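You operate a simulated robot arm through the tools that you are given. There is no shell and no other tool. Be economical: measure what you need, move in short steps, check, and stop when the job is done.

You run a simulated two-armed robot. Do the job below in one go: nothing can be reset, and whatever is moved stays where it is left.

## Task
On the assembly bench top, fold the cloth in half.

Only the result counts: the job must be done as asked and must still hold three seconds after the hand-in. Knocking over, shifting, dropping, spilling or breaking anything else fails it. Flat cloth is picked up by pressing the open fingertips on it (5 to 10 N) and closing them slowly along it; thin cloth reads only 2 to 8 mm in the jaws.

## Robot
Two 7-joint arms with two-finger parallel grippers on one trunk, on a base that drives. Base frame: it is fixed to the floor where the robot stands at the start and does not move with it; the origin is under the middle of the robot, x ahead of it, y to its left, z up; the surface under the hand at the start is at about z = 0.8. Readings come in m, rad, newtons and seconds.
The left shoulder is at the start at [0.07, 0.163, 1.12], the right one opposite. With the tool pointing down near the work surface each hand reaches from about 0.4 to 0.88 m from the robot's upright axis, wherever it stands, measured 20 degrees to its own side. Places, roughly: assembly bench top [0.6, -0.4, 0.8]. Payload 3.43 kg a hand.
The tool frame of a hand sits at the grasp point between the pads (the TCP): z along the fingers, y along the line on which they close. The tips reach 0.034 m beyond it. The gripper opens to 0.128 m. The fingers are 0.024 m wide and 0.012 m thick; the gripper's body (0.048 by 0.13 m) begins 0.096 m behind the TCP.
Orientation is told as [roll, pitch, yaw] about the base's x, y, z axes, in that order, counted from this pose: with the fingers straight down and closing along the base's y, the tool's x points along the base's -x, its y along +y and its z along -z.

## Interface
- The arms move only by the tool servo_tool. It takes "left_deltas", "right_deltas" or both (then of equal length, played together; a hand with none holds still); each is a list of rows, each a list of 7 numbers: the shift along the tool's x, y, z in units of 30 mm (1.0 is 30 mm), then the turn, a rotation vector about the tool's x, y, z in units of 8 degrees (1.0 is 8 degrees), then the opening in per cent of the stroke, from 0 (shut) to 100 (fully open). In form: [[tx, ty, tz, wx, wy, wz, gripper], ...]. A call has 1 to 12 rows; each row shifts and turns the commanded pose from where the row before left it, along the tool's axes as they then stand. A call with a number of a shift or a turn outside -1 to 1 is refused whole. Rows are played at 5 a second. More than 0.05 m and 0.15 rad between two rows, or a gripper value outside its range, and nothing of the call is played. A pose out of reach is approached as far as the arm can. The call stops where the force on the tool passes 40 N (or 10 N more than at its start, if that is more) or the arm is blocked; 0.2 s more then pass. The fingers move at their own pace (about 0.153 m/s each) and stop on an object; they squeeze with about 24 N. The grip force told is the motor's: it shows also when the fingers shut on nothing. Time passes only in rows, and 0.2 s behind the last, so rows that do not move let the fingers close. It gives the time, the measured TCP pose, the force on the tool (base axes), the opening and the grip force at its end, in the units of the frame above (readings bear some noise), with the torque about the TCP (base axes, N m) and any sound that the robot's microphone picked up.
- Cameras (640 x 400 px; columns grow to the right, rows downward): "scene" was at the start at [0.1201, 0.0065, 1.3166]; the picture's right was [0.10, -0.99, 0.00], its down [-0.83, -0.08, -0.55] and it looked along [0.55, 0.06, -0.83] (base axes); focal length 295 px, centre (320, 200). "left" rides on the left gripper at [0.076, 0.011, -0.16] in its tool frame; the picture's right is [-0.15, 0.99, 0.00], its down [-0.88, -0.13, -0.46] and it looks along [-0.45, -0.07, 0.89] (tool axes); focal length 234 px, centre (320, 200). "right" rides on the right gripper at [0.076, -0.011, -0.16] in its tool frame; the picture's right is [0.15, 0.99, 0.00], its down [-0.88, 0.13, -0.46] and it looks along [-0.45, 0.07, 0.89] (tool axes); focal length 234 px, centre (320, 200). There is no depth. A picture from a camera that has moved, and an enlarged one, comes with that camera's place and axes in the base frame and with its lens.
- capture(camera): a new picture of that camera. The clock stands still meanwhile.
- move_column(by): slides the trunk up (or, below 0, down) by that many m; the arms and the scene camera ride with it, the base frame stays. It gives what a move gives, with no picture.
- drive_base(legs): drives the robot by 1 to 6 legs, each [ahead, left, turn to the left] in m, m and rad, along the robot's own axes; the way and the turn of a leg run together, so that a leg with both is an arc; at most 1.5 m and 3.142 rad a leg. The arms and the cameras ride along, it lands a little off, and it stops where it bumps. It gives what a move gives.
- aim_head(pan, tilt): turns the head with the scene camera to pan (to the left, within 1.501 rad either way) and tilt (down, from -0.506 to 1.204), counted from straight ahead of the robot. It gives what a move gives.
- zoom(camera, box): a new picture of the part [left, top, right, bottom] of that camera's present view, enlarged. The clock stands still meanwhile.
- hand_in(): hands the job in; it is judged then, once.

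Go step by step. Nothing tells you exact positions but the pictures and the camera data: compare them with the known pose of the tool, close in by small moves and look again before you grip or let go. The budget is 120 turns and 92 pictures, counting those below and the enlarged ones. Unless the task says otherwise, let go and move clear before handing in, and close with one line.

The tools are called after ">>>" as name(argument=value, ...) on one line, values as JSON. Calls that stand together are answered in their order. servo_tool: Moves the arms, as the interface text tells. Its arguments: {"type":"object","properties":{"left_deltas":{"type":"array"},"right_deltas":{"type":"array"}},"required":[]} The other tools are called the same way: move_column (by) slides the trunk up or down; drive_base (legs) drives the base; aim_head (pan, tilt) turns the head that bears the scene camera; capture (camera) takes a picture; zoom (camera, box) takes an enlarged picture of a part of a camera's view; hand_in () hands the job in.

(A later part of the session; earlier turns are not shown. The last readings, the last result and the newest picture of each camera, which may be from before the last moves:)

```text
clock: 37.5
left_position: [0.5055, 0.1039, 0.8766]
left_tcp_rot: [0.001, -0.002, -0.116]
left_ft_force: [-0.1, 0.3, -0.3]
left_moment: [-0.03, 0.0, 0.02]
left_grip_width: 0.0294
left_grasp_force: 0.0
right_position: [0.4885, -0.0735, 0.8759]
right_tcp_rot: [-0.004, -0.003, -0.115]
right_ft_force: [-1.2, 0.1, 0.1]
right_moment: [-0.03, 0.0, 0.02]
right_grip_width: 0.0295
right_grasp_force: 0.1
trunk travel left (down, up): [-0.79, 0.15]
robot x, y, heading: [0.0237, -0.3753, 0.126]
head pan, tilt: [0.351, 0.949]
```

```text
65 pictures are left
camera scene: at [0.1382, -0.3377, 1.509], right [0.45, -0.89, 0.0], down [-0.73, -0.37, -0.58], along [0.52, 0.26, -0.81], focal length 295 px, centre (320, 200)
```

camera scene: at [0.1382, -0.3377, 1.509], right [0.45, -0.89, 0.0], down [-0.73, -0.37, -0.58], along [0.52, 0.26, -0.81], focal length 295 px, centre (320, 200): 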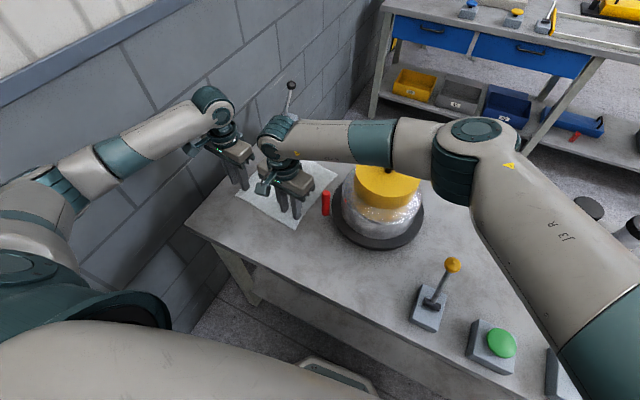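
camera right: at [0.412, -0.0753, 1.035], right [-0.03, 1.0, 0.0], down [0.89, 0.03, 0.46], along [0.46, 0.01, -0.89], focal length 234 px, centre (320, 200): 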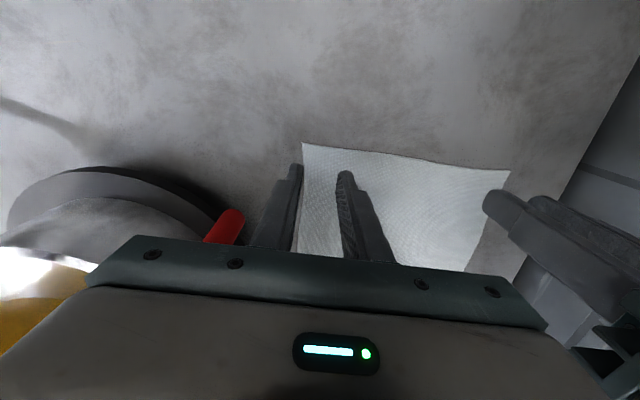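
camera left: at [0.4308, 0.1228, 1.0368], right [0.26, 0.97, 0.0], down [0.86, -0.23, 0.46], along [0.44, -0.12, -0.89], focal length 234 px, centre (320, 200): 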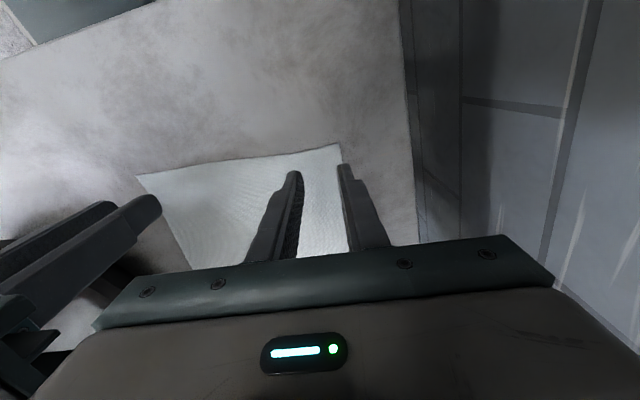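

Both hands are nicely at their corners. I shift each about 8 mm inward so that both fingers stand on cloth, and go down to just above contact.

>>> servo_tool(right_deltas=[[0, 0.27, 0.6, 0, 0, 0, 23], [0, 0, 0.6, 0, 0, 0, 23], [0, 0, 0.05, 0, 0, 0, 23], [0, 0, 0.05, 0, 0, 0, 23]], left_deltas=[[0, -0.27, 0.6, 0, 0, 0, 23], [0, 0, 0.6, 0, 0, 0, 23], [0, 0, 0.05, 0, 0, 0, 23], [0, 0, 0.05, 0, 0, 0, 23]])

```text
clock: 38.5
left_position: [0.5049, 0.095, 0.8381]
left_tcp_rot: [0.001, -0.002, -0.115]
left_ft_force: [0.1, 0.5, -0.1]
left_moment: [0.03, -0.01, -0.01]
left_grip_width: 0.0295
left_grasp_force: 0.2
right_position: [0.4886, -0.0662, 0.8368]
right_tcp_rot: [-0.004, -0.003, -0.115]
right_ft_force: [0.1, 0.4, 0.1]
right_moment: [0.02, -0.01, 0.01]
right_grip_width: 0.0292
right_grasp_force: 0.1
trunk travel left (down, up): [-0.79, 0.15]
robot x, y, heading: [0.0246, -0.3788, 0.119]
head pan, tilt: [0.351, 0.949]
```

No contact yet, so I go down in millimetre steps.

>>> servo_tool(right_deltas=[[0, 0, 0.05, 0, 0, 0, 23], [0, 0, 0.05, 0, 0, 0, 23]], left_deltas=[[0, 0, 0.07, 0, 0, 0, 23], [0, 0, 0.07, 0, 0, 0, 23]])

```text
clock: 39.1
left_position: [0.5029, 0.0949, 0.835]
left_tcp_rot: [0.0, -0.005, -0.114]
left_ft_force: [-0.3, 0.8, 14.0]
left_moment: [-0.06, 0.11, 0.01]
left_grip_width: 0.0295
left_grasp_force: 0.1
right_position: [0.4879, -0.0681, 0.8349]
right_tcp_rot: [-0.001, -0.006, -0.115]
right_ft_force: [0.4, 2.2, 5.4]
right_moment: [0.11, 0.01, 0.0]
right_grip_width: 0.0295
right_grasp_force: 0.0
trunk travel left (down, up): [-0.79, 0.15]
robot x, y, heading: [0.0239, -0.3766, 0.119]
head pan, tilt: [0.351, 0.949]
```

Contact: left 14 N, which is a bit high, and right 5.4 N. I ease the left off slightly, add a touch on the right, and close both slowly.

>>> servo_tool(right_deltas=[[0, 0, 0.015, 0, 0, 0, 23], [0, 0, 0, 0, 0, 0, 21], [0, 0, 0, 0, 0, 0, 19], [0, 0, 0, 0, 0, 0, 17], [0, 0, 0, 0, 0, 0, 15], [0, 0, 0, 0, 0, 0, 13], [0, 0, 0, 0, 0, 0, 11], [0, 0, 0, 0, 0, 0, 9], [0, 0, 0, 0, 0, 0, 7], [0, 0, 0, 0, 0, 0, 5], [0, 0, 0, 0, 0, 0, 3]], left_deltas=[[0, 0, -0.035, 0, 0, 0, 23], [0, 0, 0, 0, 0, 0, 21], [0, 0, 0, 0, 0, 0, 19], [0, 0, 0, 0, 0, 0, 17], [0, 0, 0, 0, 0, 0, 15], [0, 0, 0, 0, 0, 0, 13], [0, 0, 0, 0, 0, 0, 11], [0, 0, 0, 0, 0, 0, 9], [0, 0, 0, 0, 0, 0, 7], [0, 0, 0, 0, 0, 0, 5], [0, 0, 0, 0, 0, 0, 3]])

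>>> servo_tool(right_deltas=[[0, 0, 0, 0, 0, 0, 1], [0, 0, 0, 0, 0, 0, 0], [0, 0, 0, 0, 0, 0, 0]], left_deltas=[[0, 0, 0, 0, 0, 0, 1], [0, 0, 0, 0, 0, 0, 0], [0, 0, 0, 0, 0, 0, 0]])

>>> capture(camera="right")

>>> capture(camera="left")

```text
clock: 41.5
left_position: [0.5036, 0.0936, 0.8368]
left_tcp_rot: [0.002, -0.003, -0.113]
left_ft_force: [0.5, -0.3, 0.6]
left_moment: [0.0, -0.01, 0.01]
left_grip_width: 0.0038
left_grasp_force: 0.1
right_position: [0.4874, -0.0693, 0.8349]
right_tcp_rot: [-0.002, -0.009, -0.115]
right_ft_force: [1.1, 0.1, 37.9]
right_moment: [-0.03, 0.14, 0.01]
right_grip_width: 0.0054
right_grasp_force: 11.7
trunk travel left (down, up): [-0.79, 0.15]
robot x, y, heading: [0.0218, -0.3759, 0.12]
head pan, tilt: [0.351, 0.949]
```

```text
clock: 42.3
left_position: [0.5025, 0.0939, 0.8371]
left_tcp_rot: [0.001, -0.005, -0.114]
left_ft_force: [0.2, -0.3, 0.7]
left_moment: [0.0, -0.01, -0.02]
left_grip_width: 0.0
left_grasp_force: 23.8
right_position: [0.4861, -0.0679, 0.8366]
right_tcp_rot: [-0.003, -0.008, -0.115]
right_ft_force: [1.3, 1.4, 40.4]
right_moment: [0.07, 0.12, 0.01]
right_grip_width: 0.0024
right_grasp_force: 24.2
trunk travel left (down, up): [-0.79, 0.15]
robot x, y, heading: [0.0236, -0.3786, 0.115]
head pan, tilt: [0.351, 0.949]
```

```text
64 pictures are left
camera right: at [0.4104, -0.0706, 0.9935], right [-0.03, 1.0, 0.0], down [0.89, 0.03, 0.46], along [0.46, 0.01, -0.89], focal length 234 px, centre (320, 200)
```

right: 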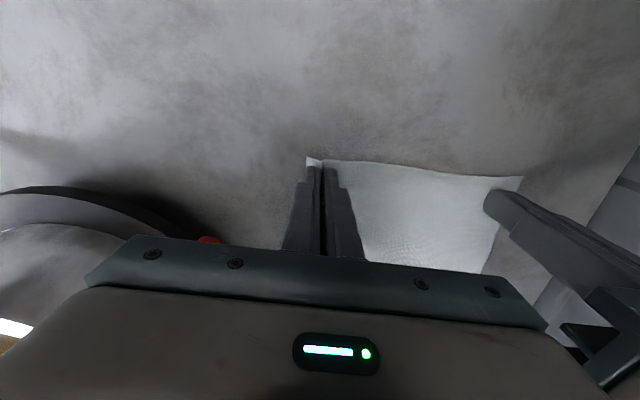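

```text
63 pictures are left
camera left: at [0.4275, 0.1127, 0.9962], right [0.26, 0.97, 0.0], down [0.86, -0.23, 0.46], along [0.44, -0.12, -0.89], focal length 234 px, centre (320, 200)
```

left: 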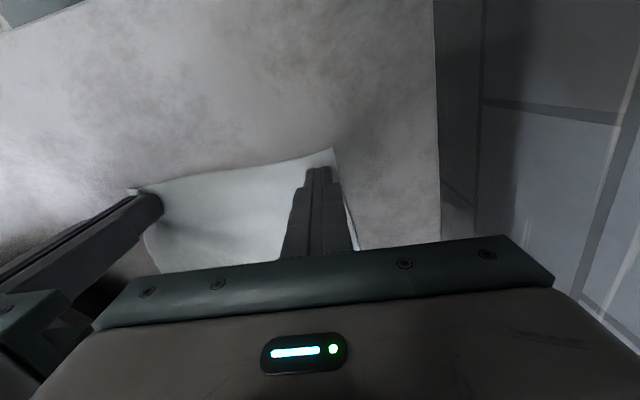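

The right hand holds the cloth (2.4 mm); the left closed on nothing. I relieve the right hand by a few millimetres and reopen the left for a second try.

>>> servo_tool(right_deltas=[[0, 0, -0.1, 0, 0, 0, 0], [0, 0, 0, 0, 0, 0, 0], [0, 0, 0, 0, 0, 0, 0], [0, 0, 0, 0, 0, 0, 0]], left_deltas=[[0, 0, -0.1, 0, 0, 0, 23], [0, 0, 0, 0, 0, 0, 23], [0, 0, 0.1, 0, 0, 0, 23], [0, 0, 0.02, 0, 0, 0, 23]])

```text
clock: 43.3
left_position: [0.504, 0.0947, 0.8346]
left_tcp_rot: [0.003, -0.007, -0.116]
left_ft_force: [-2.2, 1.3, 14.0]
left_moment: [-0.16, 0.2, -0.05]
left_grip_width: 0.0295
left_grasp_force: 0.0
right_position: [0.4882, -0.0683, 0.835]
right_tcp_rot: [-0.007, -0.006, -0.118]
right_ft_force: [-0.2, -0.8, 1.9]
right_moment: [-0.03, 0.03, -0.01]
right_grip_width: 0.0021
right_grasp_force: 23.9
trunk travel left (down, up): [-0.79, 0.15]
robot x, y, heading: [0.0259, -0.3778, 0.12]
head pan, tilt: [0.351, 0.949]
```

Left presses with 14 N now. I close it slowly, easing off only a little.

>>> servo_tool(left_deltas=[[0, 0, -0.01, 0, 0, 0, 22], [0, 0, 0, 0, 0, 0, 20], [0, 0, 0, 0, 0, 0, 18], [0, 0, 0, 0, 0, 0, 16], [0, 0, 0, 0, 0, 0, 14], [0, 0, 0, 0, 0, 0, 12], [0, 0, 0, 0, 0, 0, 10], [0, 0, 0, 0, 0, 0, 8], [0, 0, 0, 0, 0, 0, 6], [0, 0, 0, 0, 0, 0, 4], [0, 0, 0, 0, 0, 0, 2], [0, 0, 0, 0, 0, 0, 0]])

>>> capture(camera="left")

```text
clock: 45.9
left_position: [0.5036, 0.0928, 0.8354]
left_tcp_rot: [0.0, -0.003, -0.116]
left_ft_force: [-0.5, -11.7, 19.2]
left_moment: [-0.49, 0.15, 0.08]
left_grip_width: 0.0023
left_grasp_force: 23.9
right_position: [0.4873, -0.0675, 0.8369]
right_tcp_rot: [0.0, -0.004, -0.115]
right_ft_force: [0.2, 8.4, 1.0]
right_moment: [0.33, 0.0, 0.03]
right_grip_width: 0.0023
right_grasp_force: 23.8
trunk travel left (down, up): [-0.79, 0.15]
robot x, y, heading: [0.0235, -0.3778, 0.117]
head pan, tilt: [0.351, 0.949]
```

```text
62 pictures are left
camera left: at [0.4287, 0.112, 0.9948], right [0.26, 0.97, 0.0], down [0.86, -0.23, 0.46], along [0.44, -0.12, -0.89], focal length 234 px, centre (320, 200)
```

left: 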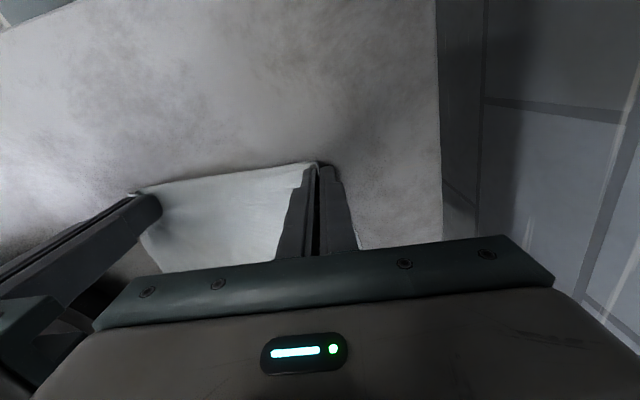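

Both corners are held, with the cloth taut between the hands. I slacken it by a few millimetres and carry the near edge up along the first half of the fold arc.

>>> servo_tool(left_deltas=[[0, -0.1, -0.1, 0, 0, 0, 0], [-0.06, 0, -0.43, 0, 0, 0, 0], [-0.17, 0, -0.4, 0, 0, 0, 0], [-0.18, 0, -0.4, 0, 0, 0, 0], [-0.28, 0, -0.34, 0, 0, 0, 0], [-0.28, 0, -0.34, 0, 0, 0, 0], [-0.36, 0, -0.26, 0, 0, 0, 0], [-0.37, 0, -0.26, 0, 0, 0, 0], [-0.42, 0, -0.17, 0, 0, 0, 0], [-0.43, 0, -0.16, 0, 0, 0, 0], [-0.45, 0, -0.06, 0, 0, 0, 0], [-0.46, 0, -0.05, 0, 0, 0, 0]], right_deltas=[[0, 0.1, -0.1, 0, 0, 0, 0], [-0.06, 0, -0.43, 0, 0, 0, 0], [-0.17, 0, -0.4, 0, 0, 0, 0], [-0.18, 0, -0.4, 0, 0, 0, 0], [-0.28, 0, -0.34, 0, 0, 0, 0], [-0.28, 0, -0.34, 0, 0, 0, 0], [-0.36, 0, -0.26, 0, 0, 0, 0], [-0.37, 0, -0.26, 0, 0, 0, 0], [-0.42, 0, -0.17, 0, 0, 0, 0], [-0.43, 0, -0.16, 0, 0, 0, 0], [-0.45, 0, -0.06, 0, 0, 0, 0], [-0.46, 0, -0.05, 0, 0, 0, 0]])

>>> capture(camera="scene")

>>> capture(camera="right")

>>> capture(camera="left")

```text
clock: 48.5
left_position: [0.6047, 0.0784, 0.9215]
left_tcp_rot: [0.0, 0.001, -0.117]
left_ft_force: [0.3, -1.5, 0.7]
left_moment: [-0.04, -0.01, -0.02]
left_grip_width: 0.0018
left_grasp_force: 23.9
right_position: [0.593, -0.0763, 0.9249]
right_tcp_rot: [-0.004, -0.004, -0.116]
right_ft_force: [0.1, 2.6, 0.3]
right_moment: [0.05, 0.02, 0.01]
right_grip_width: 0.0018
right_grasp_force: 24.0
trunk travel left (down, up): [-0.79, 0.15]
robot x, y, heading: [0.0224, -0.376, 0.11]
head pan, tilt: [0.351, 0.949]
```

```text
61 pictures are left
camera scene: at [0.139, -0.3384, 1.5089], right [0.45, -0.89, 0.0], down [-0.73, -0.37, -0.58], along [0.52, 0.26, -0.81], focal length 295 px, centre (320, 200)
```

scene: 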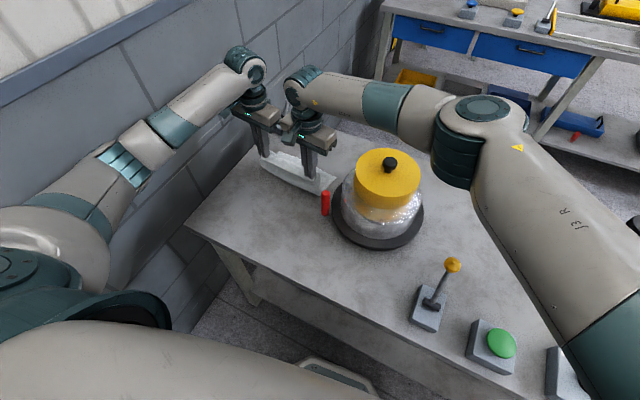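

```text
60 pictures are left
camera right: at [0.5168, -0.0794, 1.0847], right [-0.03, 1.0, 0.0], down [0.89, 0.03, 0.46], along [0.46, 0.01, -0.89], focal length 234 px, centre (320, 200)
```

right: 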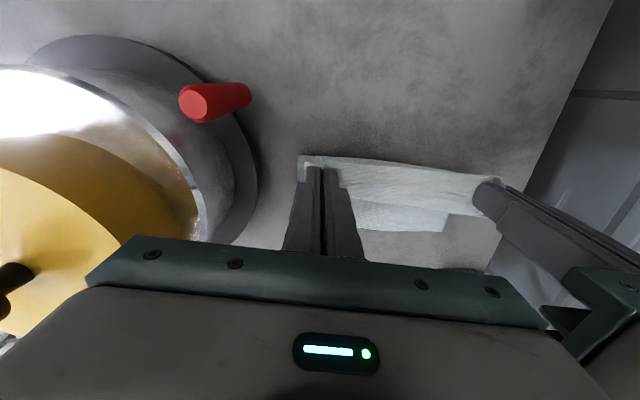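

```text
59 pictures are left
camera left: at [0.53, 0.0975, 1.0819], right [0.26, 0.97, 0.0], down [0.86, -0.23, 0.46], along [0.44, -0.12, -0.89], focal length 234 px, centre (320, 200)
```

left: 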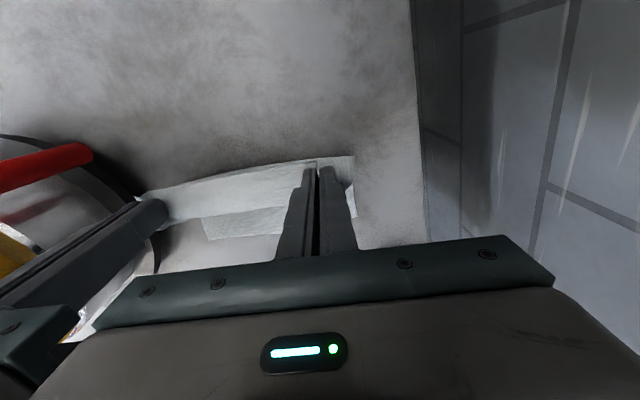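

The cloth hangs well and the far edge has stayed put (x ≈ 0.71). I continue along the descending arc and stop a bit before the end to check alignment.

>>> servo_tool(left_deltas=[[-0.46, 0.015, 0.05, 0, 0, 0, 0], [-0.45, 0.015, 0.06, 0, 0, 0, 0], [-0.43, 0.015, 0.16, 0, 0, 0, 0], [-0.42, 0.015, 0.17, 0, 0, 0, 0], [-0.37, 0.015, 0.26, 0, 0, 0, 0], [-0.36, 0.015, 0.26, 0, 0, 0, 0], [-0.28, 0.015, 0.34, 0, 0, 0, 0], [-0.28, 0.015, 0.34, 0, 0, 0, 0]], right_deltas=[[-0.46, 0.015, 0.05, 0, 0, 0, 0], [-0.45, 0.015, 0.06, 0, 0, 0, 0], [-0.43, 0.015, 0.16, 0, 0, 0, 0], [-0.42, 0.015, 0.17, 0, 0, 0, 0], [-0.37, 0.015, 0.26, 0, 0, 0, 0], [-0.36, 0.015, 0.26, 0, 0, 0, 0], [-0.28, 0.015, 0.34, 0, 0, 0, 0], [-0.28, 0.015, 0.34, 0, 0, 0, 0]])

>>> capture(camera="scene")

>>> capture(camera="right")

>>> capture(camera="left")

```text
clock: 50.3
left_position: [0.6987, 0.0708, 0.8726]
left_tcp_rot: [-0.003, -0.002, -0.12]
left_ft_force: [-6.6, -25.1, 5.2]
left_moment: [-0.86, 0.27, 0.11]
left_grip_width: 0.0023
left_grasp_force: 24.4
right_position: [0.6536, -0.0905, 0.9058]
right_tcp_rot: [0.0, -0.005, -0.116]
right_ft_force: [7.1, 23.9, -5.4]
right_moment: [0.83, -0.23, -0.06]
right_grip_width: 0.0021
right_grasp_force: 23.9
right hand out of reach, approached as far as the arm can: row 4, 5, 6, 7, 8
trunk travel left (down, up): [-0.79, 0.15]
robot x, y, heading: [0.021, -0.376, 0.119]
head pan, tilt: [0.351, 0.949]
```

```text
58 pictures are left
camera scene: at [0.1387, -0.3384, 1.509], right [0.45, -0.89, 0.0], down [-0.73, -0.37, -0.58], along [0.52, 0.26, -0.81], focal length 295 px, centre (320, 200)
```

scene: 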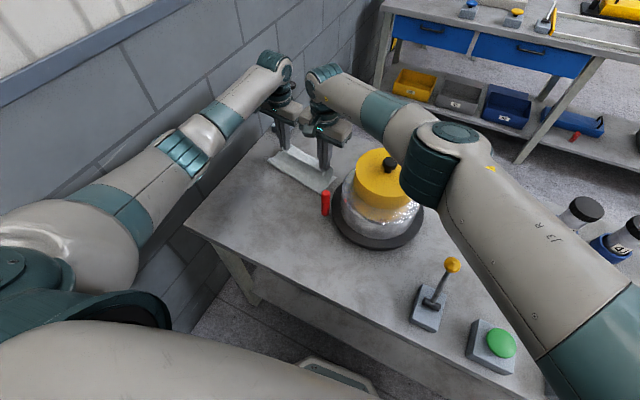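

```text
57 pictures are left
camera right: at [0.576, -0.0938, 1.0647], right [-0.03, 1.0, 0.0], down [0.89, 0.03, 0.46], along [0.46, 0.01, -0.89], focal length 234 px, centre (320, 200)
```

right: 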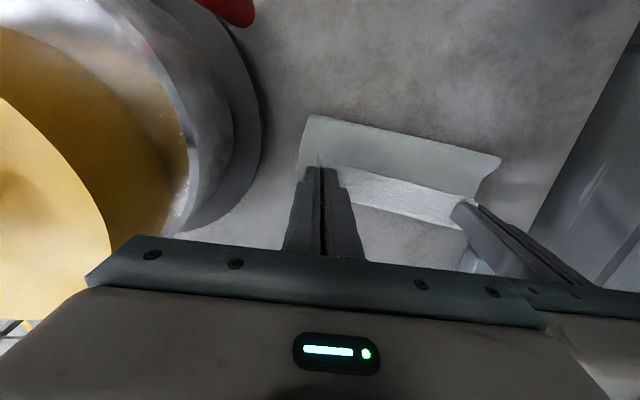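

```text
56 pictures are left
camera left: at [0.624, 0.0902, 1.0328], right [0.26, 0.97, 0.0], down [0.86, -0.23, 0.46], along [0.44, -0.12, -0.89], focal length 234 px, centre (320, 200)
```

left: 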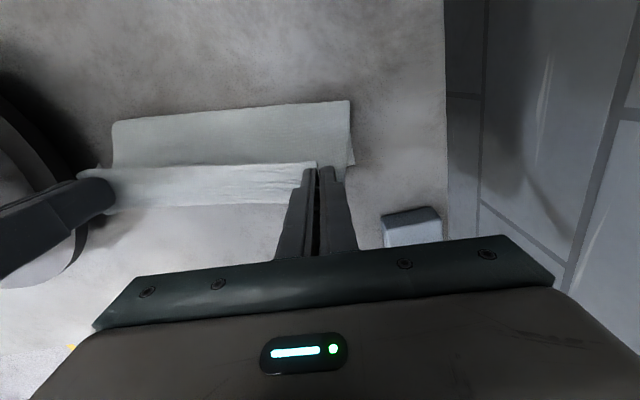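

The right arm ran out of reach (x ≈ 0.65) and the cloth is now taut diagonally. I bring the left hand back level with the right to relieve it, then drive the base forward to finish the travel.

>>> servo_tool(left_deltas=[[0.45, -0.05, -0.5, 0, 0, 0, 0], [0.45, -0.05, -0.5, 0, 0, 0, 0]], right_deltas=[[0.3, 0, -0.3, 0, 0, 0, 0], [0.3, 0, -0.3, 0, 0, 0, 0]])

```text
clock: 50.9
left_position: [0.6716, 0.0725, 0.9029]
left_tcp_rot: [0.0, -0.004, -0.116]
left_ft_force: [-3.4, -18.5, 3.1]
left_moment: [-0.65, 0.16, 0.11]
left_grip_width: 0.0024
left_grasp_force: 23.9
right_position: [0.6314, -0.0897, 0.9227]
right_tcp_rot: [-0.003, -0.006, -0.116]
right_ft_force: [3.9, 19.2, -2.9]
right_moment: [0.66, -0.16, -0.05]
right_grip_width: 0.0019
right_grasp_force: 24.0
trunk travel left (down, up): [-0.79, 0.15]
robot x, y, heading: [0.0231, -0.3829, 0.117]
head pan, tilt: [0.351, 0.949]
```

>>> servo_tool(left_deltas=[[0.4, -0.15, -0.33, 0, 0, 0, 0], [0.4, -0.1, -0.33, 0, 0, 0, 0]])

>>> drive_base(legs=[[0.03, 0, 0]])

>>> capture(camera="right")

>>> capture(camera="scene")

```text
clock: 51.5
left_position: [0.6452, 0.0697, 0.9246]
left_tcp_rot: [0.001, -0.002, -0.113]
left_ft_force: [-0.7, -3.4, 0.2]
left_moment: [-0.14, 0.01, 0.06]
left_grip_width: 0.0019
left_grasp_force: 23.6
right_position: [0.6316, -0.0913, 0.9239]
right_tcp_rot: [-0.007, -0.006, -0.117]
right_ft_force: [-0.3, 4.0, 0.4]
right_moment: [0.12, 0.02, -0.03]
right_grip_width: 0.0021
right_grasp_force: 24.0
trunk travel left (down, up): [-0.79, 0.15]
robot x, y, heading: [0.0276, -0.3781, 0.118]
head pan, tilt: [0.351, 0.949]
```

```text
clock: 52.3
left_position: [0.672, 0.0708, 0.9279]
left_tcp_rot: [0.001, -0.005, -0.115]
left_ft_force: [0.5, -1.6, 0.0]
left_moment: [-0.01, -0.03, 0.01]
left_grip_width: 0.0022
left_grasp_force: 24.5
right_position: [0.6574, -0.0869, 0.9267]
right_tcp_rot: [-0.004, -0.008, -0.114]
right_ft_force: [0.2, 0.8, 0.2]
right_moment: [0.02, -0.1, -0.01]
right_grip_width: 0.0021
right_grasp_force: 24.6
trunk travel left (down, up): [-0.79, 0.15]
robot x, y, heading: [0.0507, -0.3727, 0.121]
head pan, tilt: [0.351, 0.949]
```

```text
55 pictures are left
camera right: at [0.5807, -0.0891, 1.0847], right [-0.03, 1.0, 0.0], down [0.89, 0.03, 0.46], along [0.46, 0.01, -0.89], focal length 234 px, centre (320, 200)
```

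right: 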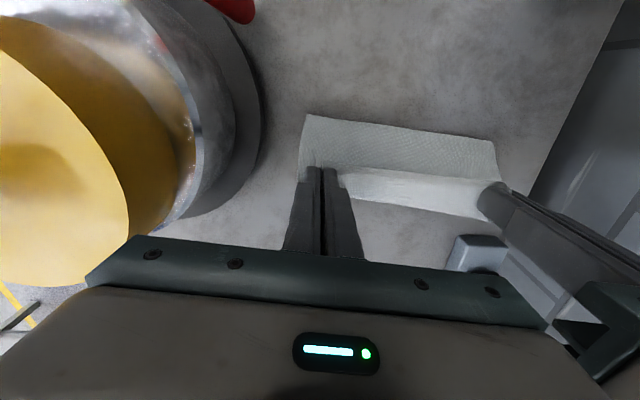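

```text
54 pictures are left
camera scene: at [0.1612, -0.3358, 1.5097], right [0.45, -0.89, 0.0], down [-0.72, -0.37, -0.58], along [0.52, 0.26, -0.81], focal length 295 px, centre (320, 200)
```

scene: 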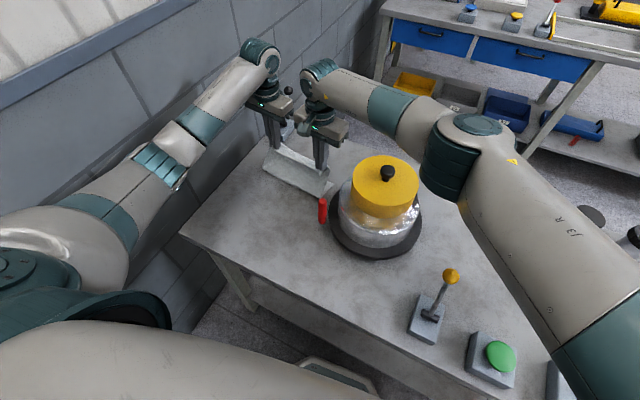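

Driving forward works. I lower both hands along the arc first so as not to drag the cloth, then drive forward the rest of the way.

>>> servo_tool(left_deltas=[[-0.1, 0, 0.4, 0, 0, 0, 0], [-0.1, 0, 0.4, 0, 0, 0, 0], [-0.1, 0, 0.4, 0, 0, 0, 0], [-0.1, 0, 0.4, 0, 0, 0, 0]], right_deltas=[[-0.1, 0, 0.4, 0, 0, 0, 0], [-0.1, 0, 0.4, 0, 0, 0, 0], [-0.1, 0, 0.4, 0, 0, 0, 0], [-0.1, 0, 0.4, 0, 0, 0, 0]])

>>> drive_base(legs=[[0.025, 0, 0]])

>>> capture(camera="right")

>>> capture(camera="left")

```text
clock: 53.3
left_position: [0.6877, 0.0686, 0.8765]
left_tcp_rot: [-0.001, -0.002, -0.116]
left_ft_force: [-0.5, -4.1, -0.8]
left_moment: [-0.14, -0.01, 0.03]
left_grip_width: 0.0023
left_grasp_force: 24.3
right_position: [0.6751, -0.0917, 0.8749]
right_tcp_rot: [-0.002, -0.004, -0.115]
right_ft_force: [0.2, 3.9, 0.5]
right_moment: [0.14, 0.03, 0.0]
right_grip_width: 0.0018
right_grasp_force: 24.5
right hand out of reach, approached as far as the arm can: row 4
trunk travel left (down, up): [-0.79, 0.15]
robot x, y, heading: [0.0522, -0.3724, 0.118]
head pan, tilt: [0.351, 0.949]
```

```text
clock: 54.1
left_position: [0.7086, 0.073, 0.88]
left_tcp_rot: [0.001, -0.005, -0.115]
left_ft_force: [-1.3, -4.9, 0.4]
left_moment: [-0.18, -0.05, 0.06]
left_grip_width: 0.0022
left_grasp_force: 23.9
right_position: [0.6962, -0.0898, 0.8783]
right_tcp_rot: [-0.003, -0.006, -0.114]
right_ft_force: [-0.3, 4.7, 0.3]
right_moment: [0.14, -0.07, -0.05]
right_grip_width: 0.0017
right_grasp_force: 24.2
trunk travel left (down, up): [-0.79, 0.15]
robot x, y, heading: [0.0722, -0.3718, 0.117]
head pan, tilt: [0.351, 0.949]
```

```text
53 pictures are left
camera right: at [0.619, -0.0917, 1.0361], right [-0.03, 1.0, 0.0], down [0.89, 0.03, 0.46], along [0.46, 0.01, -0.89], focal length 234 px, centre (320, 200)
```

right: 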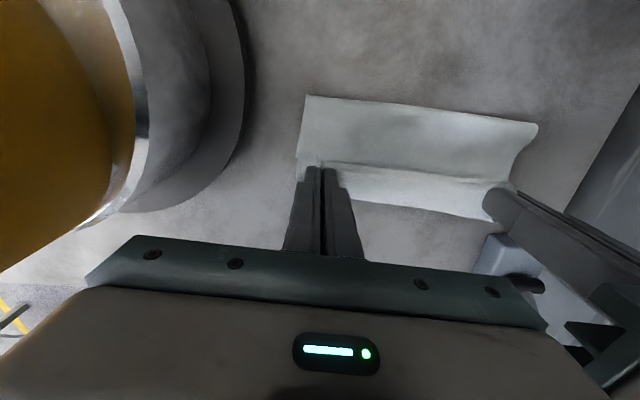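

```text
52 pictures are left
camera left: at [0.6336, 0.0914, 1.0395], right [0.26, 0.97, 0.0], down [0.86, -0.23, 0.46], along [0.45, -0.12, -0.89], focal length 234 px, centre (320, 200)
```

left: 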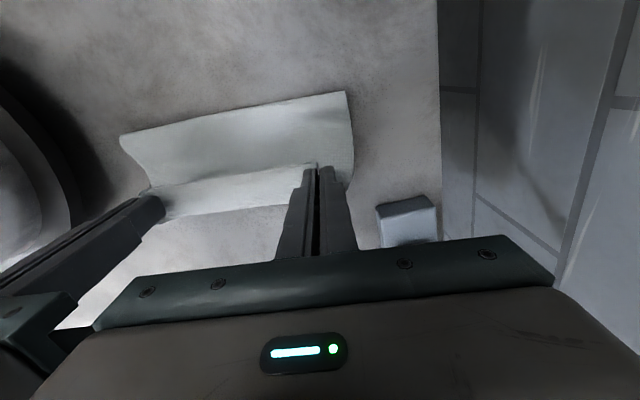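

The hands are now nearly over the far edge. I zoom in to see which layer is which before lowering.

>>> zoom(camera="right", box=[280, 80, 560, 255])

>>> zoom(camera="left", box=[100, 80, 380, 255])

>>> zoom(camera="scene", box=[200, 80, 380, 220])

```text
2.29 times, centred on (420, 168) of right
camera zoom: at [0.619, -0.0917, 1.0361], right [-0.03, 1.0, 0.0], down [0.89, 0.03, 0.46], along [0.46, 0.01, -0.89], focal length 535 px, centre (91, 274)
```

zoom: 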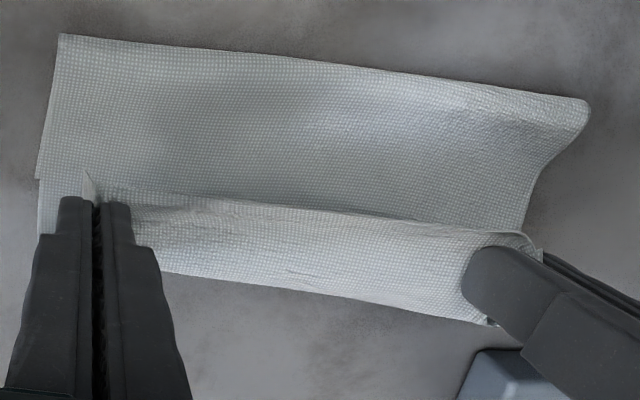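

```text
2.29 times, centred on (240, 168) of left
camera zoom: at [0.6336, 0.0914, 1.0395], right [0.26, 0.97, 0.0], down [0.86, -0.23, 0.46], along [0.45, -0.12, -0.89], focal length 535 px, centre (503, 274)
```

zoom: 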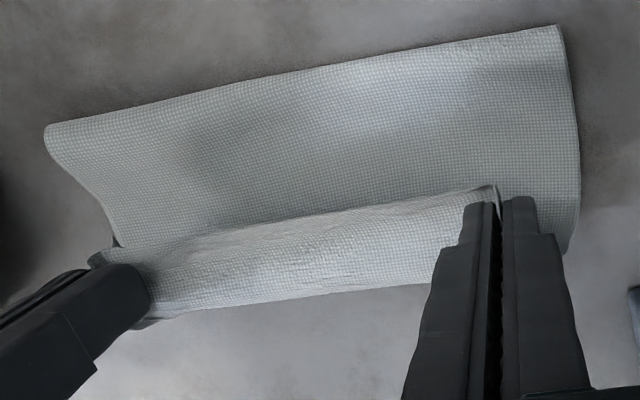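

```text
2.86 times, centred on (290, 150) of scene
camera zoom: at [0.1858, -0.3327, 1.5096], right [0.45, -0.89, 0.0], down [-0.72, -0.37, -0.58], along [0.52, 0.26, -0.81], focal length 844 px, centre (406, 343)
```

zoom: 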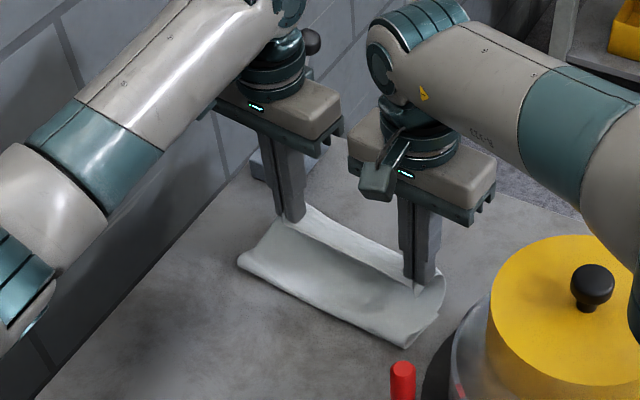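

I can see the crease forming and the upper layer rising to the hands. I lower the hands almost to the bench to settle the layers and look again.

>>> servo_tool(left_deltas=[[0, 0, 0.35, 0, 0, 0, 0], [0, 0, 0.35, 0, 0, 0, 0], [0, 0, 0.3, 0, 0, 0, 0]], right_deltas=[[0, 0, 0.35, 0, 0, 0, 0], [0, 0, 0.35, 0, 0, 0, 0], [0, 0, 0.3, 0, 0, 0, 0]])

>>> zoom(camera="right", box=[280, 80, 560, 255])

>>> zoom(camera="left", box=[100, 80, 380, 255])

>>> zoom(camera="scene", box=[200, 80, 380, 220])

```text
clock: 54.9
left_position: [0.7121, 0.0702, 0.8451]
left_tcp_rot: [-0.004, -0.002, -0.118]
left_ft_force: [-1.2, -17.6, 0.7]
left_moment: [-0.58, 0.02, 0.16]
left_grip_width: 0.0024
left_grasp_force: 23.9
right_position: [0.7011, -0.0967, 0.8457]
right_tcp_rot: [0.002, -0.003, -0.109]
right_ft_force: [0.8, 17.4, -0.4]
right_moment: [0.59, 0.04, -0.06]
right_grip_width: 0.0016
right_grasp_force: 23.8
right hand out of reach, approached as far as the arm can: row 2
trunk travel left (down, up): [-0.79, 0.15]
robot x, y, heading: [0.0771, -0.3697, 0.118]
head pan, tilt: [0.351, 0.949]
```

```text
2.29 times, centred on (420, 168) of right
camera zoom: at [0.6245, -0.1, 1.0039], right [-0.03, 1.0, 0.0], down [0.89, 0.03, 0.46], along [0.46, 0.02, -0.89], focal length 535 px, centre (91, 274)
```

zoom: 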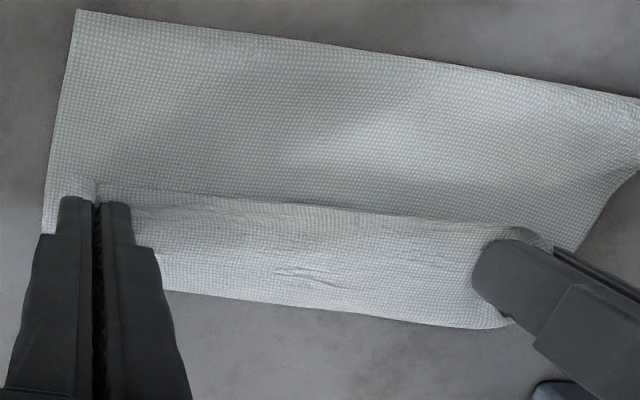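

```text
2.29 times, centred on (240, 168) of left
camera zoom: at [0.6378, 0.0909, 1.0048], right [0.26, 0.97, 0.0], down [0.86, -0.23, 0.46], along [0.44, -0.12, -0.89], focal length 535 px, centre (503, 274)
```

zoom: 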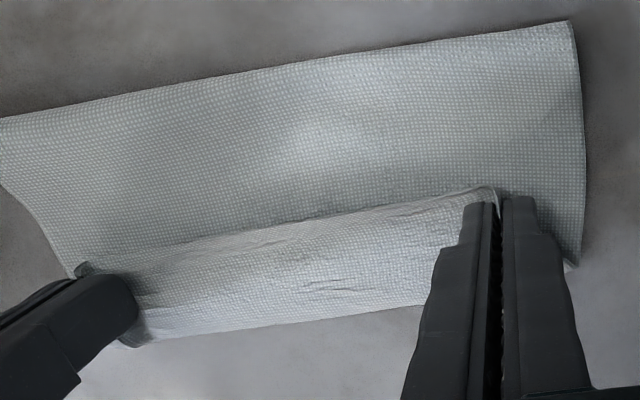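

```text
2.86 times, centred on (290, 150) of scene
camera zoom: at [0.1922, -0.3312, 1.5089], right [0.45, -0.89, 0.0], down [-0.73, -0.37, -0.58], along [0.52, 0.26, -0.81], focal length 844 px, centre (406, 343)
```

zoom: 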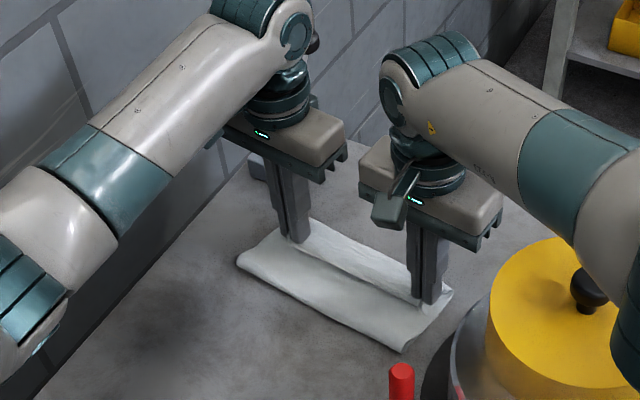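

The upper layer is laid forward, but the pinched edge still points back in a small flap. I release gently here, lift clear and see how it settles.

>>> servo_tool(left_deltas=[[0, -0.15, 0.05, 0, 0, 0, 0], [0, 0, 0, 0, 0, 0, 4], [0, 0, 0, 0, 0, 0, 10], [0, 0, 0, 0, 0, 0, 20], [0, 0, -0.3, 0, 0, 0, 25], [0, 0, -0.7, 0, 0, 0, 25], [0, 0, -1, 0, 0, 0, 25], [0, 0, -1, 0, 0, 0, 25]], right_deltas=[[0, 0.1, 0.05, 0, 0, 0, 0], [0, 0, 0, 0, 0, 0, 4], [0, 0, 0, 0, 0, 0, 10], [0, 0, 0, 0, 0, 0, 20], [0, 0, -0.3, 0, 0, 0, 25], [0, 0, -0.7, 0, 0, 0, 25], [0, 0, -1, 0, 0, 0, 25], [0, 0, -1, 0, 0, 0, 25]])

>>> zoom(camera="right", box=[240, 60, 560, 260])

>>> zoom(camera="left", box=[80, 60, 400, 260])

>>> zoom(camera="scene", box=[200, 80, 380, 220])

```text
clock: 56.7
left_position: [0.711, 0.0654, 0.935]
left_tcp_rot: [0.002, -0.002, -0.114]
left_ft_force: [0.4, -0.6, 0.2]
left_moment: [0.04, -0.03, -0.01]
left_grip_width: 0.0322
left_grasp_force: 0.1
right_position: [0.7011, -0.0979, 0.936]
right_tcp_rot: [-0.004, -0.005, -0.113]
right_ft_force: [-0.4, -0.6, -0.3]
right_moment: [0.0, -0.01, 0.01]
right_grip_width: 0.0319
right_grasp_force: 0.0
right hand out of reach, approached as far as the arm can: row 1
trunk travel left (down, up): [-0.79, 0.15]
robot x, y, heading: [0.0757, -0.3683, 0.122]
head pan, tilt: [0.351, 0.949]
```

```text
2.00 times, centred on (400, 160) of right
camera zoom: at [0.6244, -0.1004, 1.0943], right [-0.03, 1.0, 0.0], down [0.89, 0.03, 0.46], along [0.46, 0.01, -0.89], focal length 468 px, centre (160, 280)
```

zoom: 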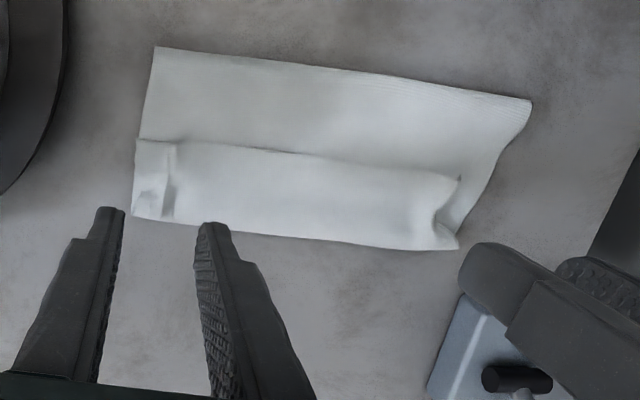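

```text
2.00 times, centred on (240, 160) of left
camera zoom: at [0.6359, 0.0852, 1.0958], right [0.26, 0.97, 0.0], down [0.86, -0.23, 0.46], along [0.44, -0.12, -0.89], focal length 468 px, centre (480, 280)
```

zoom: 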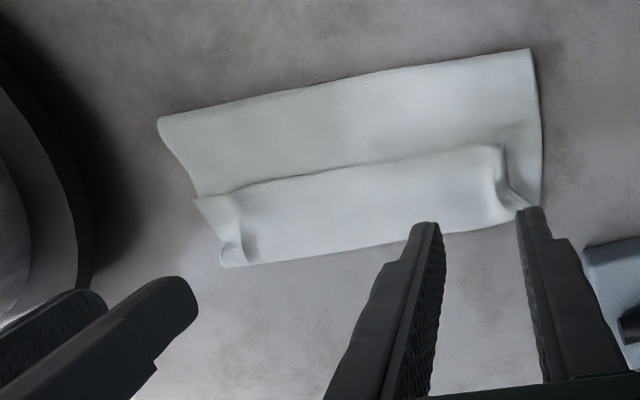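

```text
2.86 times, centred on (290, 150) of scene
camera zoom: at [0.1905, -0.3328, 1.509], right [0.45, -0.89, 0.0], down [-0.72, -0.37, -0.58], along [0.52, 0.26, -0.81], focal length 844 px, centre (406, 343)
```

zoom: 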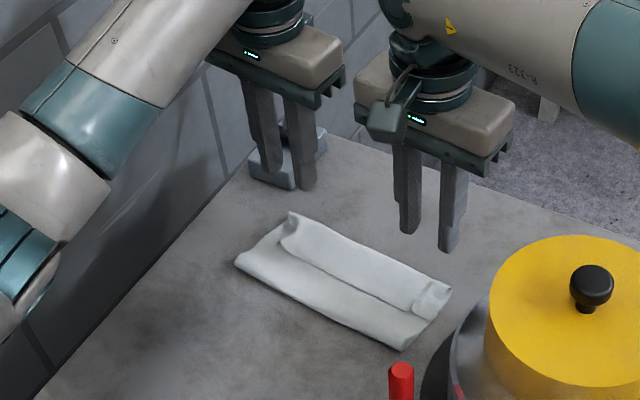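

As feared, a flap of about 4.5 cm curled back, and the crease lies about 2 cm too far forward. I will regrip the flap's two corners at the ridges that remain from my pinch, reopen to half way, and lay it down again with less travel.

>>> servo_tool(left_deltas=[[0, 0.35, 0.5, 0, 0, 0, 25], [0, 0, 0.9, 0, 0, 0, 25], [0, 0, 0.9, 0, 0, 0, 25], [0, 0, 0.5, 0, 0, 0, 25], [0, 0, 0.2, 0, 0, 0, 25]], right_deltas=[[0, 0.1, 0.5, 0, 0, 0, 25], [0, 0, 0.9, 0, 0, 0, 25], [0, 0, 0.9, 0, 0, 0, 25], [0, 0, 0.5, 0, 0, 0, 25], [0, 0, 0.2, 0, 0, 0, 25]])

>>> zoom(camera="right", box=[240, 60, 560, 260])

>>> zoom(camera="left", box=[80, 60, 400, 260])

```text
clock: 57.9
left_position: [0.712, 0.0794, 0.8441]
left_tcp_rot: [-0.002, -0.002, -0.117]
left_ft_force: [0.2, -0.1, 0.0]
left_moment: [-0.01, 0.0, 0.0]
left_grip_width: 0.0317
left_grasp_force: 0.0
right_position: [0.705, -0.1029, 0.8456]
right_tcp_rot: [-0.003, -0.003, -0.113]
right_ft_force: [0.1, -0.6, -0.4]
right_moment: [0.02, 0.02, -0.01]
right_grip_width: 0.0321
right_grasp_force: 0.0
right hand out of reach, approached as far as the arm can: row 5
trunk travel left (down, up): [-0.79, 0.15]
robot x, y, heading: [0.0743, -0.3701, 0.12]
head pan, tilt: [0.351, 0.949]
```

```text
2.00 times, centred on (400, 160) of right
camera zoom: at [0.629, -0.1054, 1.0041], right [-0.03, 1.0, 0.0], down [0.89, 0.03, 0.46], along [0.46, 0.01, -0.89], focal length 468 px, centre (160, 280)
```

zoom: 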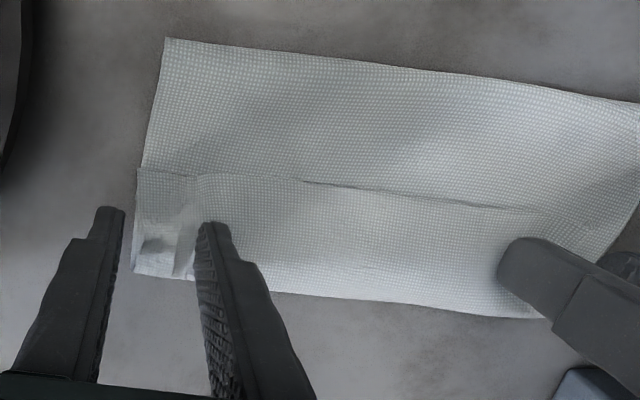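

```text
2.00 times, centred on (240, 160) of left
camera zoom: at [0.6382, 0.0981, 1.0043], right [0.26, 0.97, 0.0], down [0.86, -0.23, 0.46], along [0.44, -0.12, -0.89], focal length 468 px, centre (480, 280)
```

zoom: 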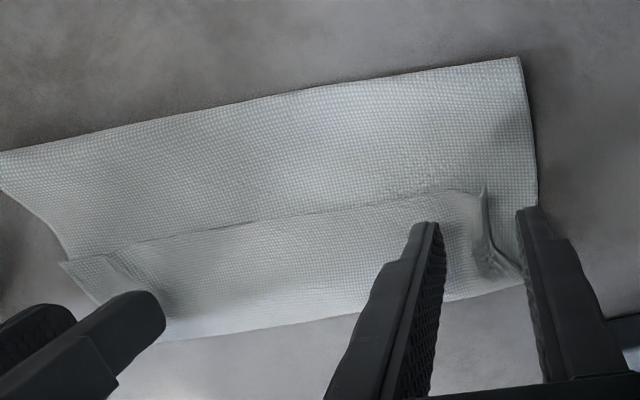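

The ridges stand between the fingers. I shift slightly toward the near edge, lower to light contact and close.

>>> servo_tool(left_deltas=[[0.25, 0, 0.12, 0, 0, 0, 25], [0, 0, 0.07, 0, 0, 0, 25]], right_deltas=[[0.4, 0.25, 0.12, 0, 0, 0, 25], [0, 0, 0.12, 0, 0, 0, 25]])

```text
clock: 58.5
left_position: [0.7054, 0.0779, 0.8398]
left_tcp_rot: [0.001, -0.001, -0.117]
left_ft_force: [-0.8, -0.4, 0.0]
left_moment: [0.02, 0.01, 0.05]
left_grip_width: 0.0318
left_grasp_force: 0.1
right_position: [0.6946, -0.0965, 0.8391]
right_tcp_rot: [-0.001, -0.005, -0.112]
right_ft_force: [-0.4, 0.2, 0.7]
right_moment: [0.01, 0.01, 0.04]
right_grip_width: 0.032
right_grasp_force: 0.0
right hand out of reach, approached as far as the arm can: row 1
trunk travel left (down, up): [-0.79, 0.15]
robot x, y, heading: [0.079, -0.3722, 0.119]
head pan, tilt: [0.351, 0.949]
```

>>> servo_tool(left_deltas=[[0, 0, 0.05, 0, 0, 0, 25], [0, 0, 0.03, 0, 0, 0, 25]], right_deltas=[[0, 0, 0.05, 0, 0, 0, 25], [0, 0, 0.03, 0, 0, 0, 25]])

```text
clock: 59.1
left_position: [0.7066, 0.0786, 0.8372]
left_tcp_rot: [0.0, -0.002, -0.114]
left_ft_force: [0.4, -0.2, 0.2]
left_moment: [-0.02, -0.03, 0.01]
left_grip_width: 0.0318
left_grasp_force: 0.1
right_position: [0.6942, -0.0971, 0.837]
right_tcp_rot: [-0.002, -0.004, -0.111]
right_ft_force: [0.5, -0.3, 2.6]
right_moment: [0.0, 0.01, -0.01]
right_grip_width: 0.0317
right_grasp_force: 0.0
trunk travel left (down, up): [-0.79, 0.15]
robot x, y, heading: [0.0773, -0.3693, 0.121]
head pan, tilt: [0.351, 0.949]
```

>>> servo_tool(left_deltas=[[0, 0, 0.05, 0, 0, 0, 23], [0, 0, 0, 0, 0, 0, 20], [0, 0, 0, 0, 0, 0, 18], [0, 0, 0, 0, 0, 0, 16], [0, 0, 0, 0, 0, 0, 13], [0, 0, 0, 0, 0, 0, 10], [0, 0, 0, 0, 0, 0, 8], [0, 0, 0, 0, 0, 0, 6], [0, 0, 0, 0, 0, 0, 4], [0, 0, 0, 0, 0, 0, 2], [0, 0, 0, 0, 0, 0, 0], [0, 0, 0, 0, 0, 0, 0]], right_deltas=[[0, 0, 0.01, 0, 0, 0, 23], [0, 0, 0, 0, 0, 0, 20], [0, 0, 0, 0, 0, 0, 18], [0, 0, 0, 0, 0, 0, 16], [0, 0, 0, 0, 0, 0, 13], [0, 0, 0, 0, 0, 0, 10], [0, 0, 0, 0, 0, 0, 8], [0, 0, 0, 0, 0, 0, 6], [0, 0, 0, 0, 0, 0, 4], [0, 0, 0, 0, 0, 0, 2], [0, 0, 0, 0, 0, 0, 0], [0, 0, 0, 0, 0, 0, 0]])

>>> zoom(camera="right", box=[240, 60, 560, 260])

>>> zoom(camera="left", box=[80, 60, 400, 260])

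```text
clock: 61.7
left_position: [0.7056, 0.0782, 0.836]
left_tcp_rot: [0.0, -0.001, -0.113]
left_ft_force: [-0.2, -4.4, -0.2]
left_moment: [-0.21, 0.01, -0.01]
left_grip_width: 0.0019
left_grasp_force: 23.7
right_position: [0.6939, -0.0968, 0.8365]
right_tcp_rot: [-0.002, -0.005, -0.113]
right_ft_force: [1.3, 4.1, 4.3]
right_moment: [0.18, 0.02, 0.01]
right_grip_width: 0.0021
right_grasp_force: 24.2
trunk travel left (down, up): [-0.79, 0.15]
robot x, y, heading: [0.0751, -0.3733, 0.118]
head pan, tilt: [0.351, 0.949]
```

```text
2.00 times, centred on (400, 160) of right
camera zoom: at [0.6168, -0.0995, 0.9949], right [-0.03, 1.0, 0.0], down [0.89, 0.03, 0.46], along [0.46, 0.01, -0.89], focal length 468 px, centre (160, 280)
```

zoom: 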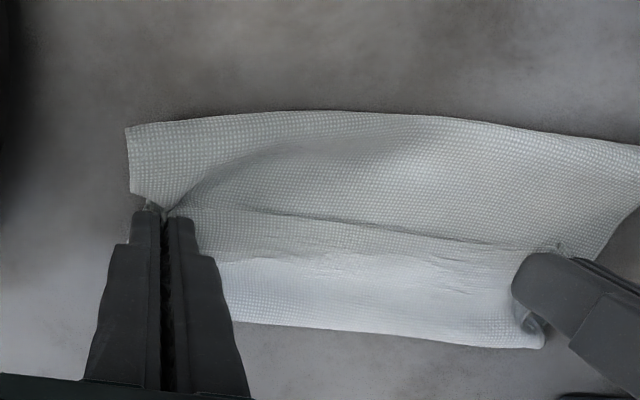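

```text
2.00 times, centred on (240, 160) of left
camera zoom: at [0.6309, 0.0979, 0.9963], right [0.26, 0.97, 0.0], down [0.86, -0.23, 0.46], along [0.44, -0.12, -0.89], focal length 468 px, centre (480, 280)
```

zoom: 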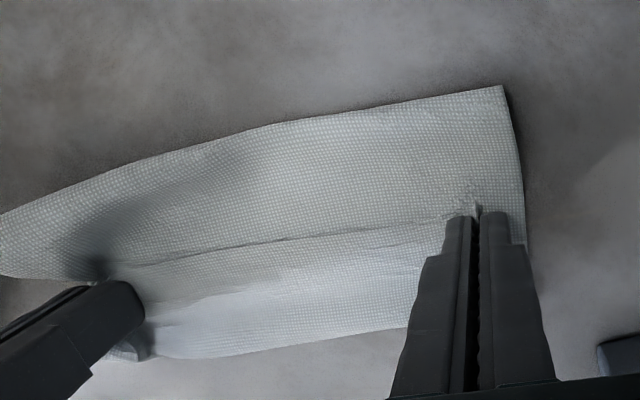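

Both closed on cloth, though the right may have taken the layer below too. I lift 4 cm, moving back a little, and look.

>>> servo_tool(left_deltas=[[0.1, -0.05, -0.3, 0, 0, 0, 0], [0.1, 0, -0.35, 0, 0, 0, 0], [0.1, 0, -0.35, 0, 0, 0, 0], [0.1, 0, -0.35, 0, 0, 0, 0]], right_deltas=[[0.1, 0.05, -0.3, 0, 0, 0, 0], [0.1, 0, -0.35, 0, 0, 0, 0], [0.1, 0, -0.35, 0, 0, 0, 0], [0.1, 0, -0.35, 0, 0, 0, 0]])

>>> capture(camera="right")

>>> capture(camera="left")

>>> zoom(camera="scene", box=[200, 80, 380, 220])

```text
clock: 62.7
left_position: [0.6939, 0.0787, 0.8765]
left_tcp_rot: [-0.001, -0.003, -0.113]
left_ft_force: [-1.0, -1.6, 0.3]
left_moment: [-0.1, -0.01, -0.03]
left_grip_width: 0.0021
left_grasp_force: 24.5
right_position: [0.6799, -0.0943, 0.8752]
right_tcp_rot: [-0.004, -0.003, -0.112]
right_ft_force: [-1.1, 2.2, -0.5]
right_moment: [0.11, 0.01, 0.03]
right_grip_width: 0.0024
right_grasp_force: 23.9
trunk travel left (down, up): [-0.79, 0.15]
robot x, y, heading: [0.0722, -0.3695, 0.122]
head pan, tilt: [0.351, 0.949]
```

```text
38 pictures are left
camera right: at [0.604, -0.0968, 1.0343], right [-0.03, 1.0, 0.0], down [0.89, 0.03, 0.46], along [0.46, 0.01, -0.89], focal length 234 px, centre (320, 200)
```

right: 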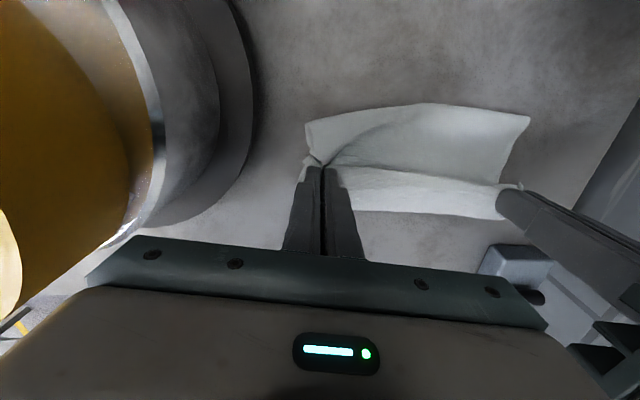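

```text
37 pictures are left
camera left: at [0.619, 0.0987, 1.0369], right [0.26, 0.97, 0.0], down [0.86, -0.23, 0.46], along [0.44, -0.12, -0.89], focal length 234 px, centre (320, 200)
```

left: 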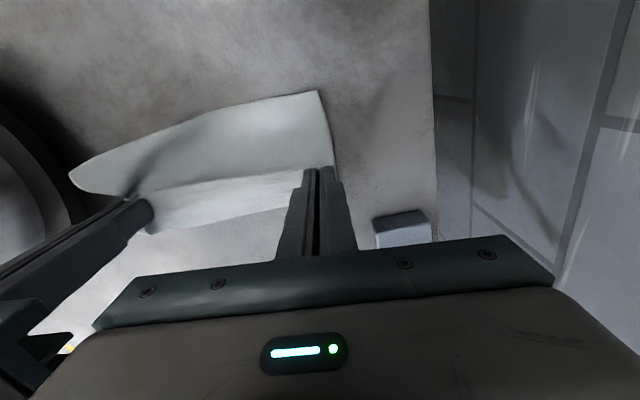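

```text
2.86 times, centred on (290, 150) of scene
camera zoom: at [0.1906, -0.3321, 1.509], right [0.45, -0.89, 0.0], down [-0.72, -0.37, -0.58], along [0.52, 0.26, -0.81], focal length 844 px, centre (406, 343)
```

zoom: 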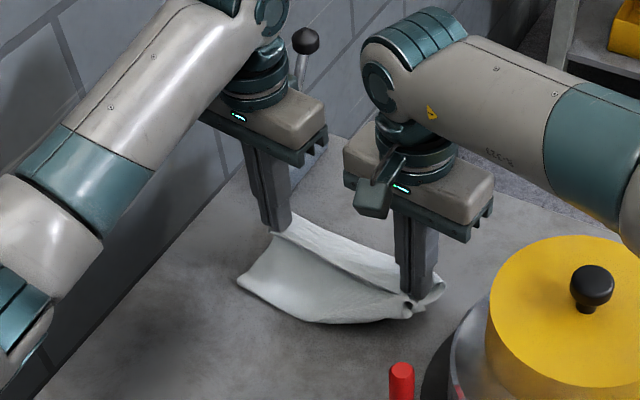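

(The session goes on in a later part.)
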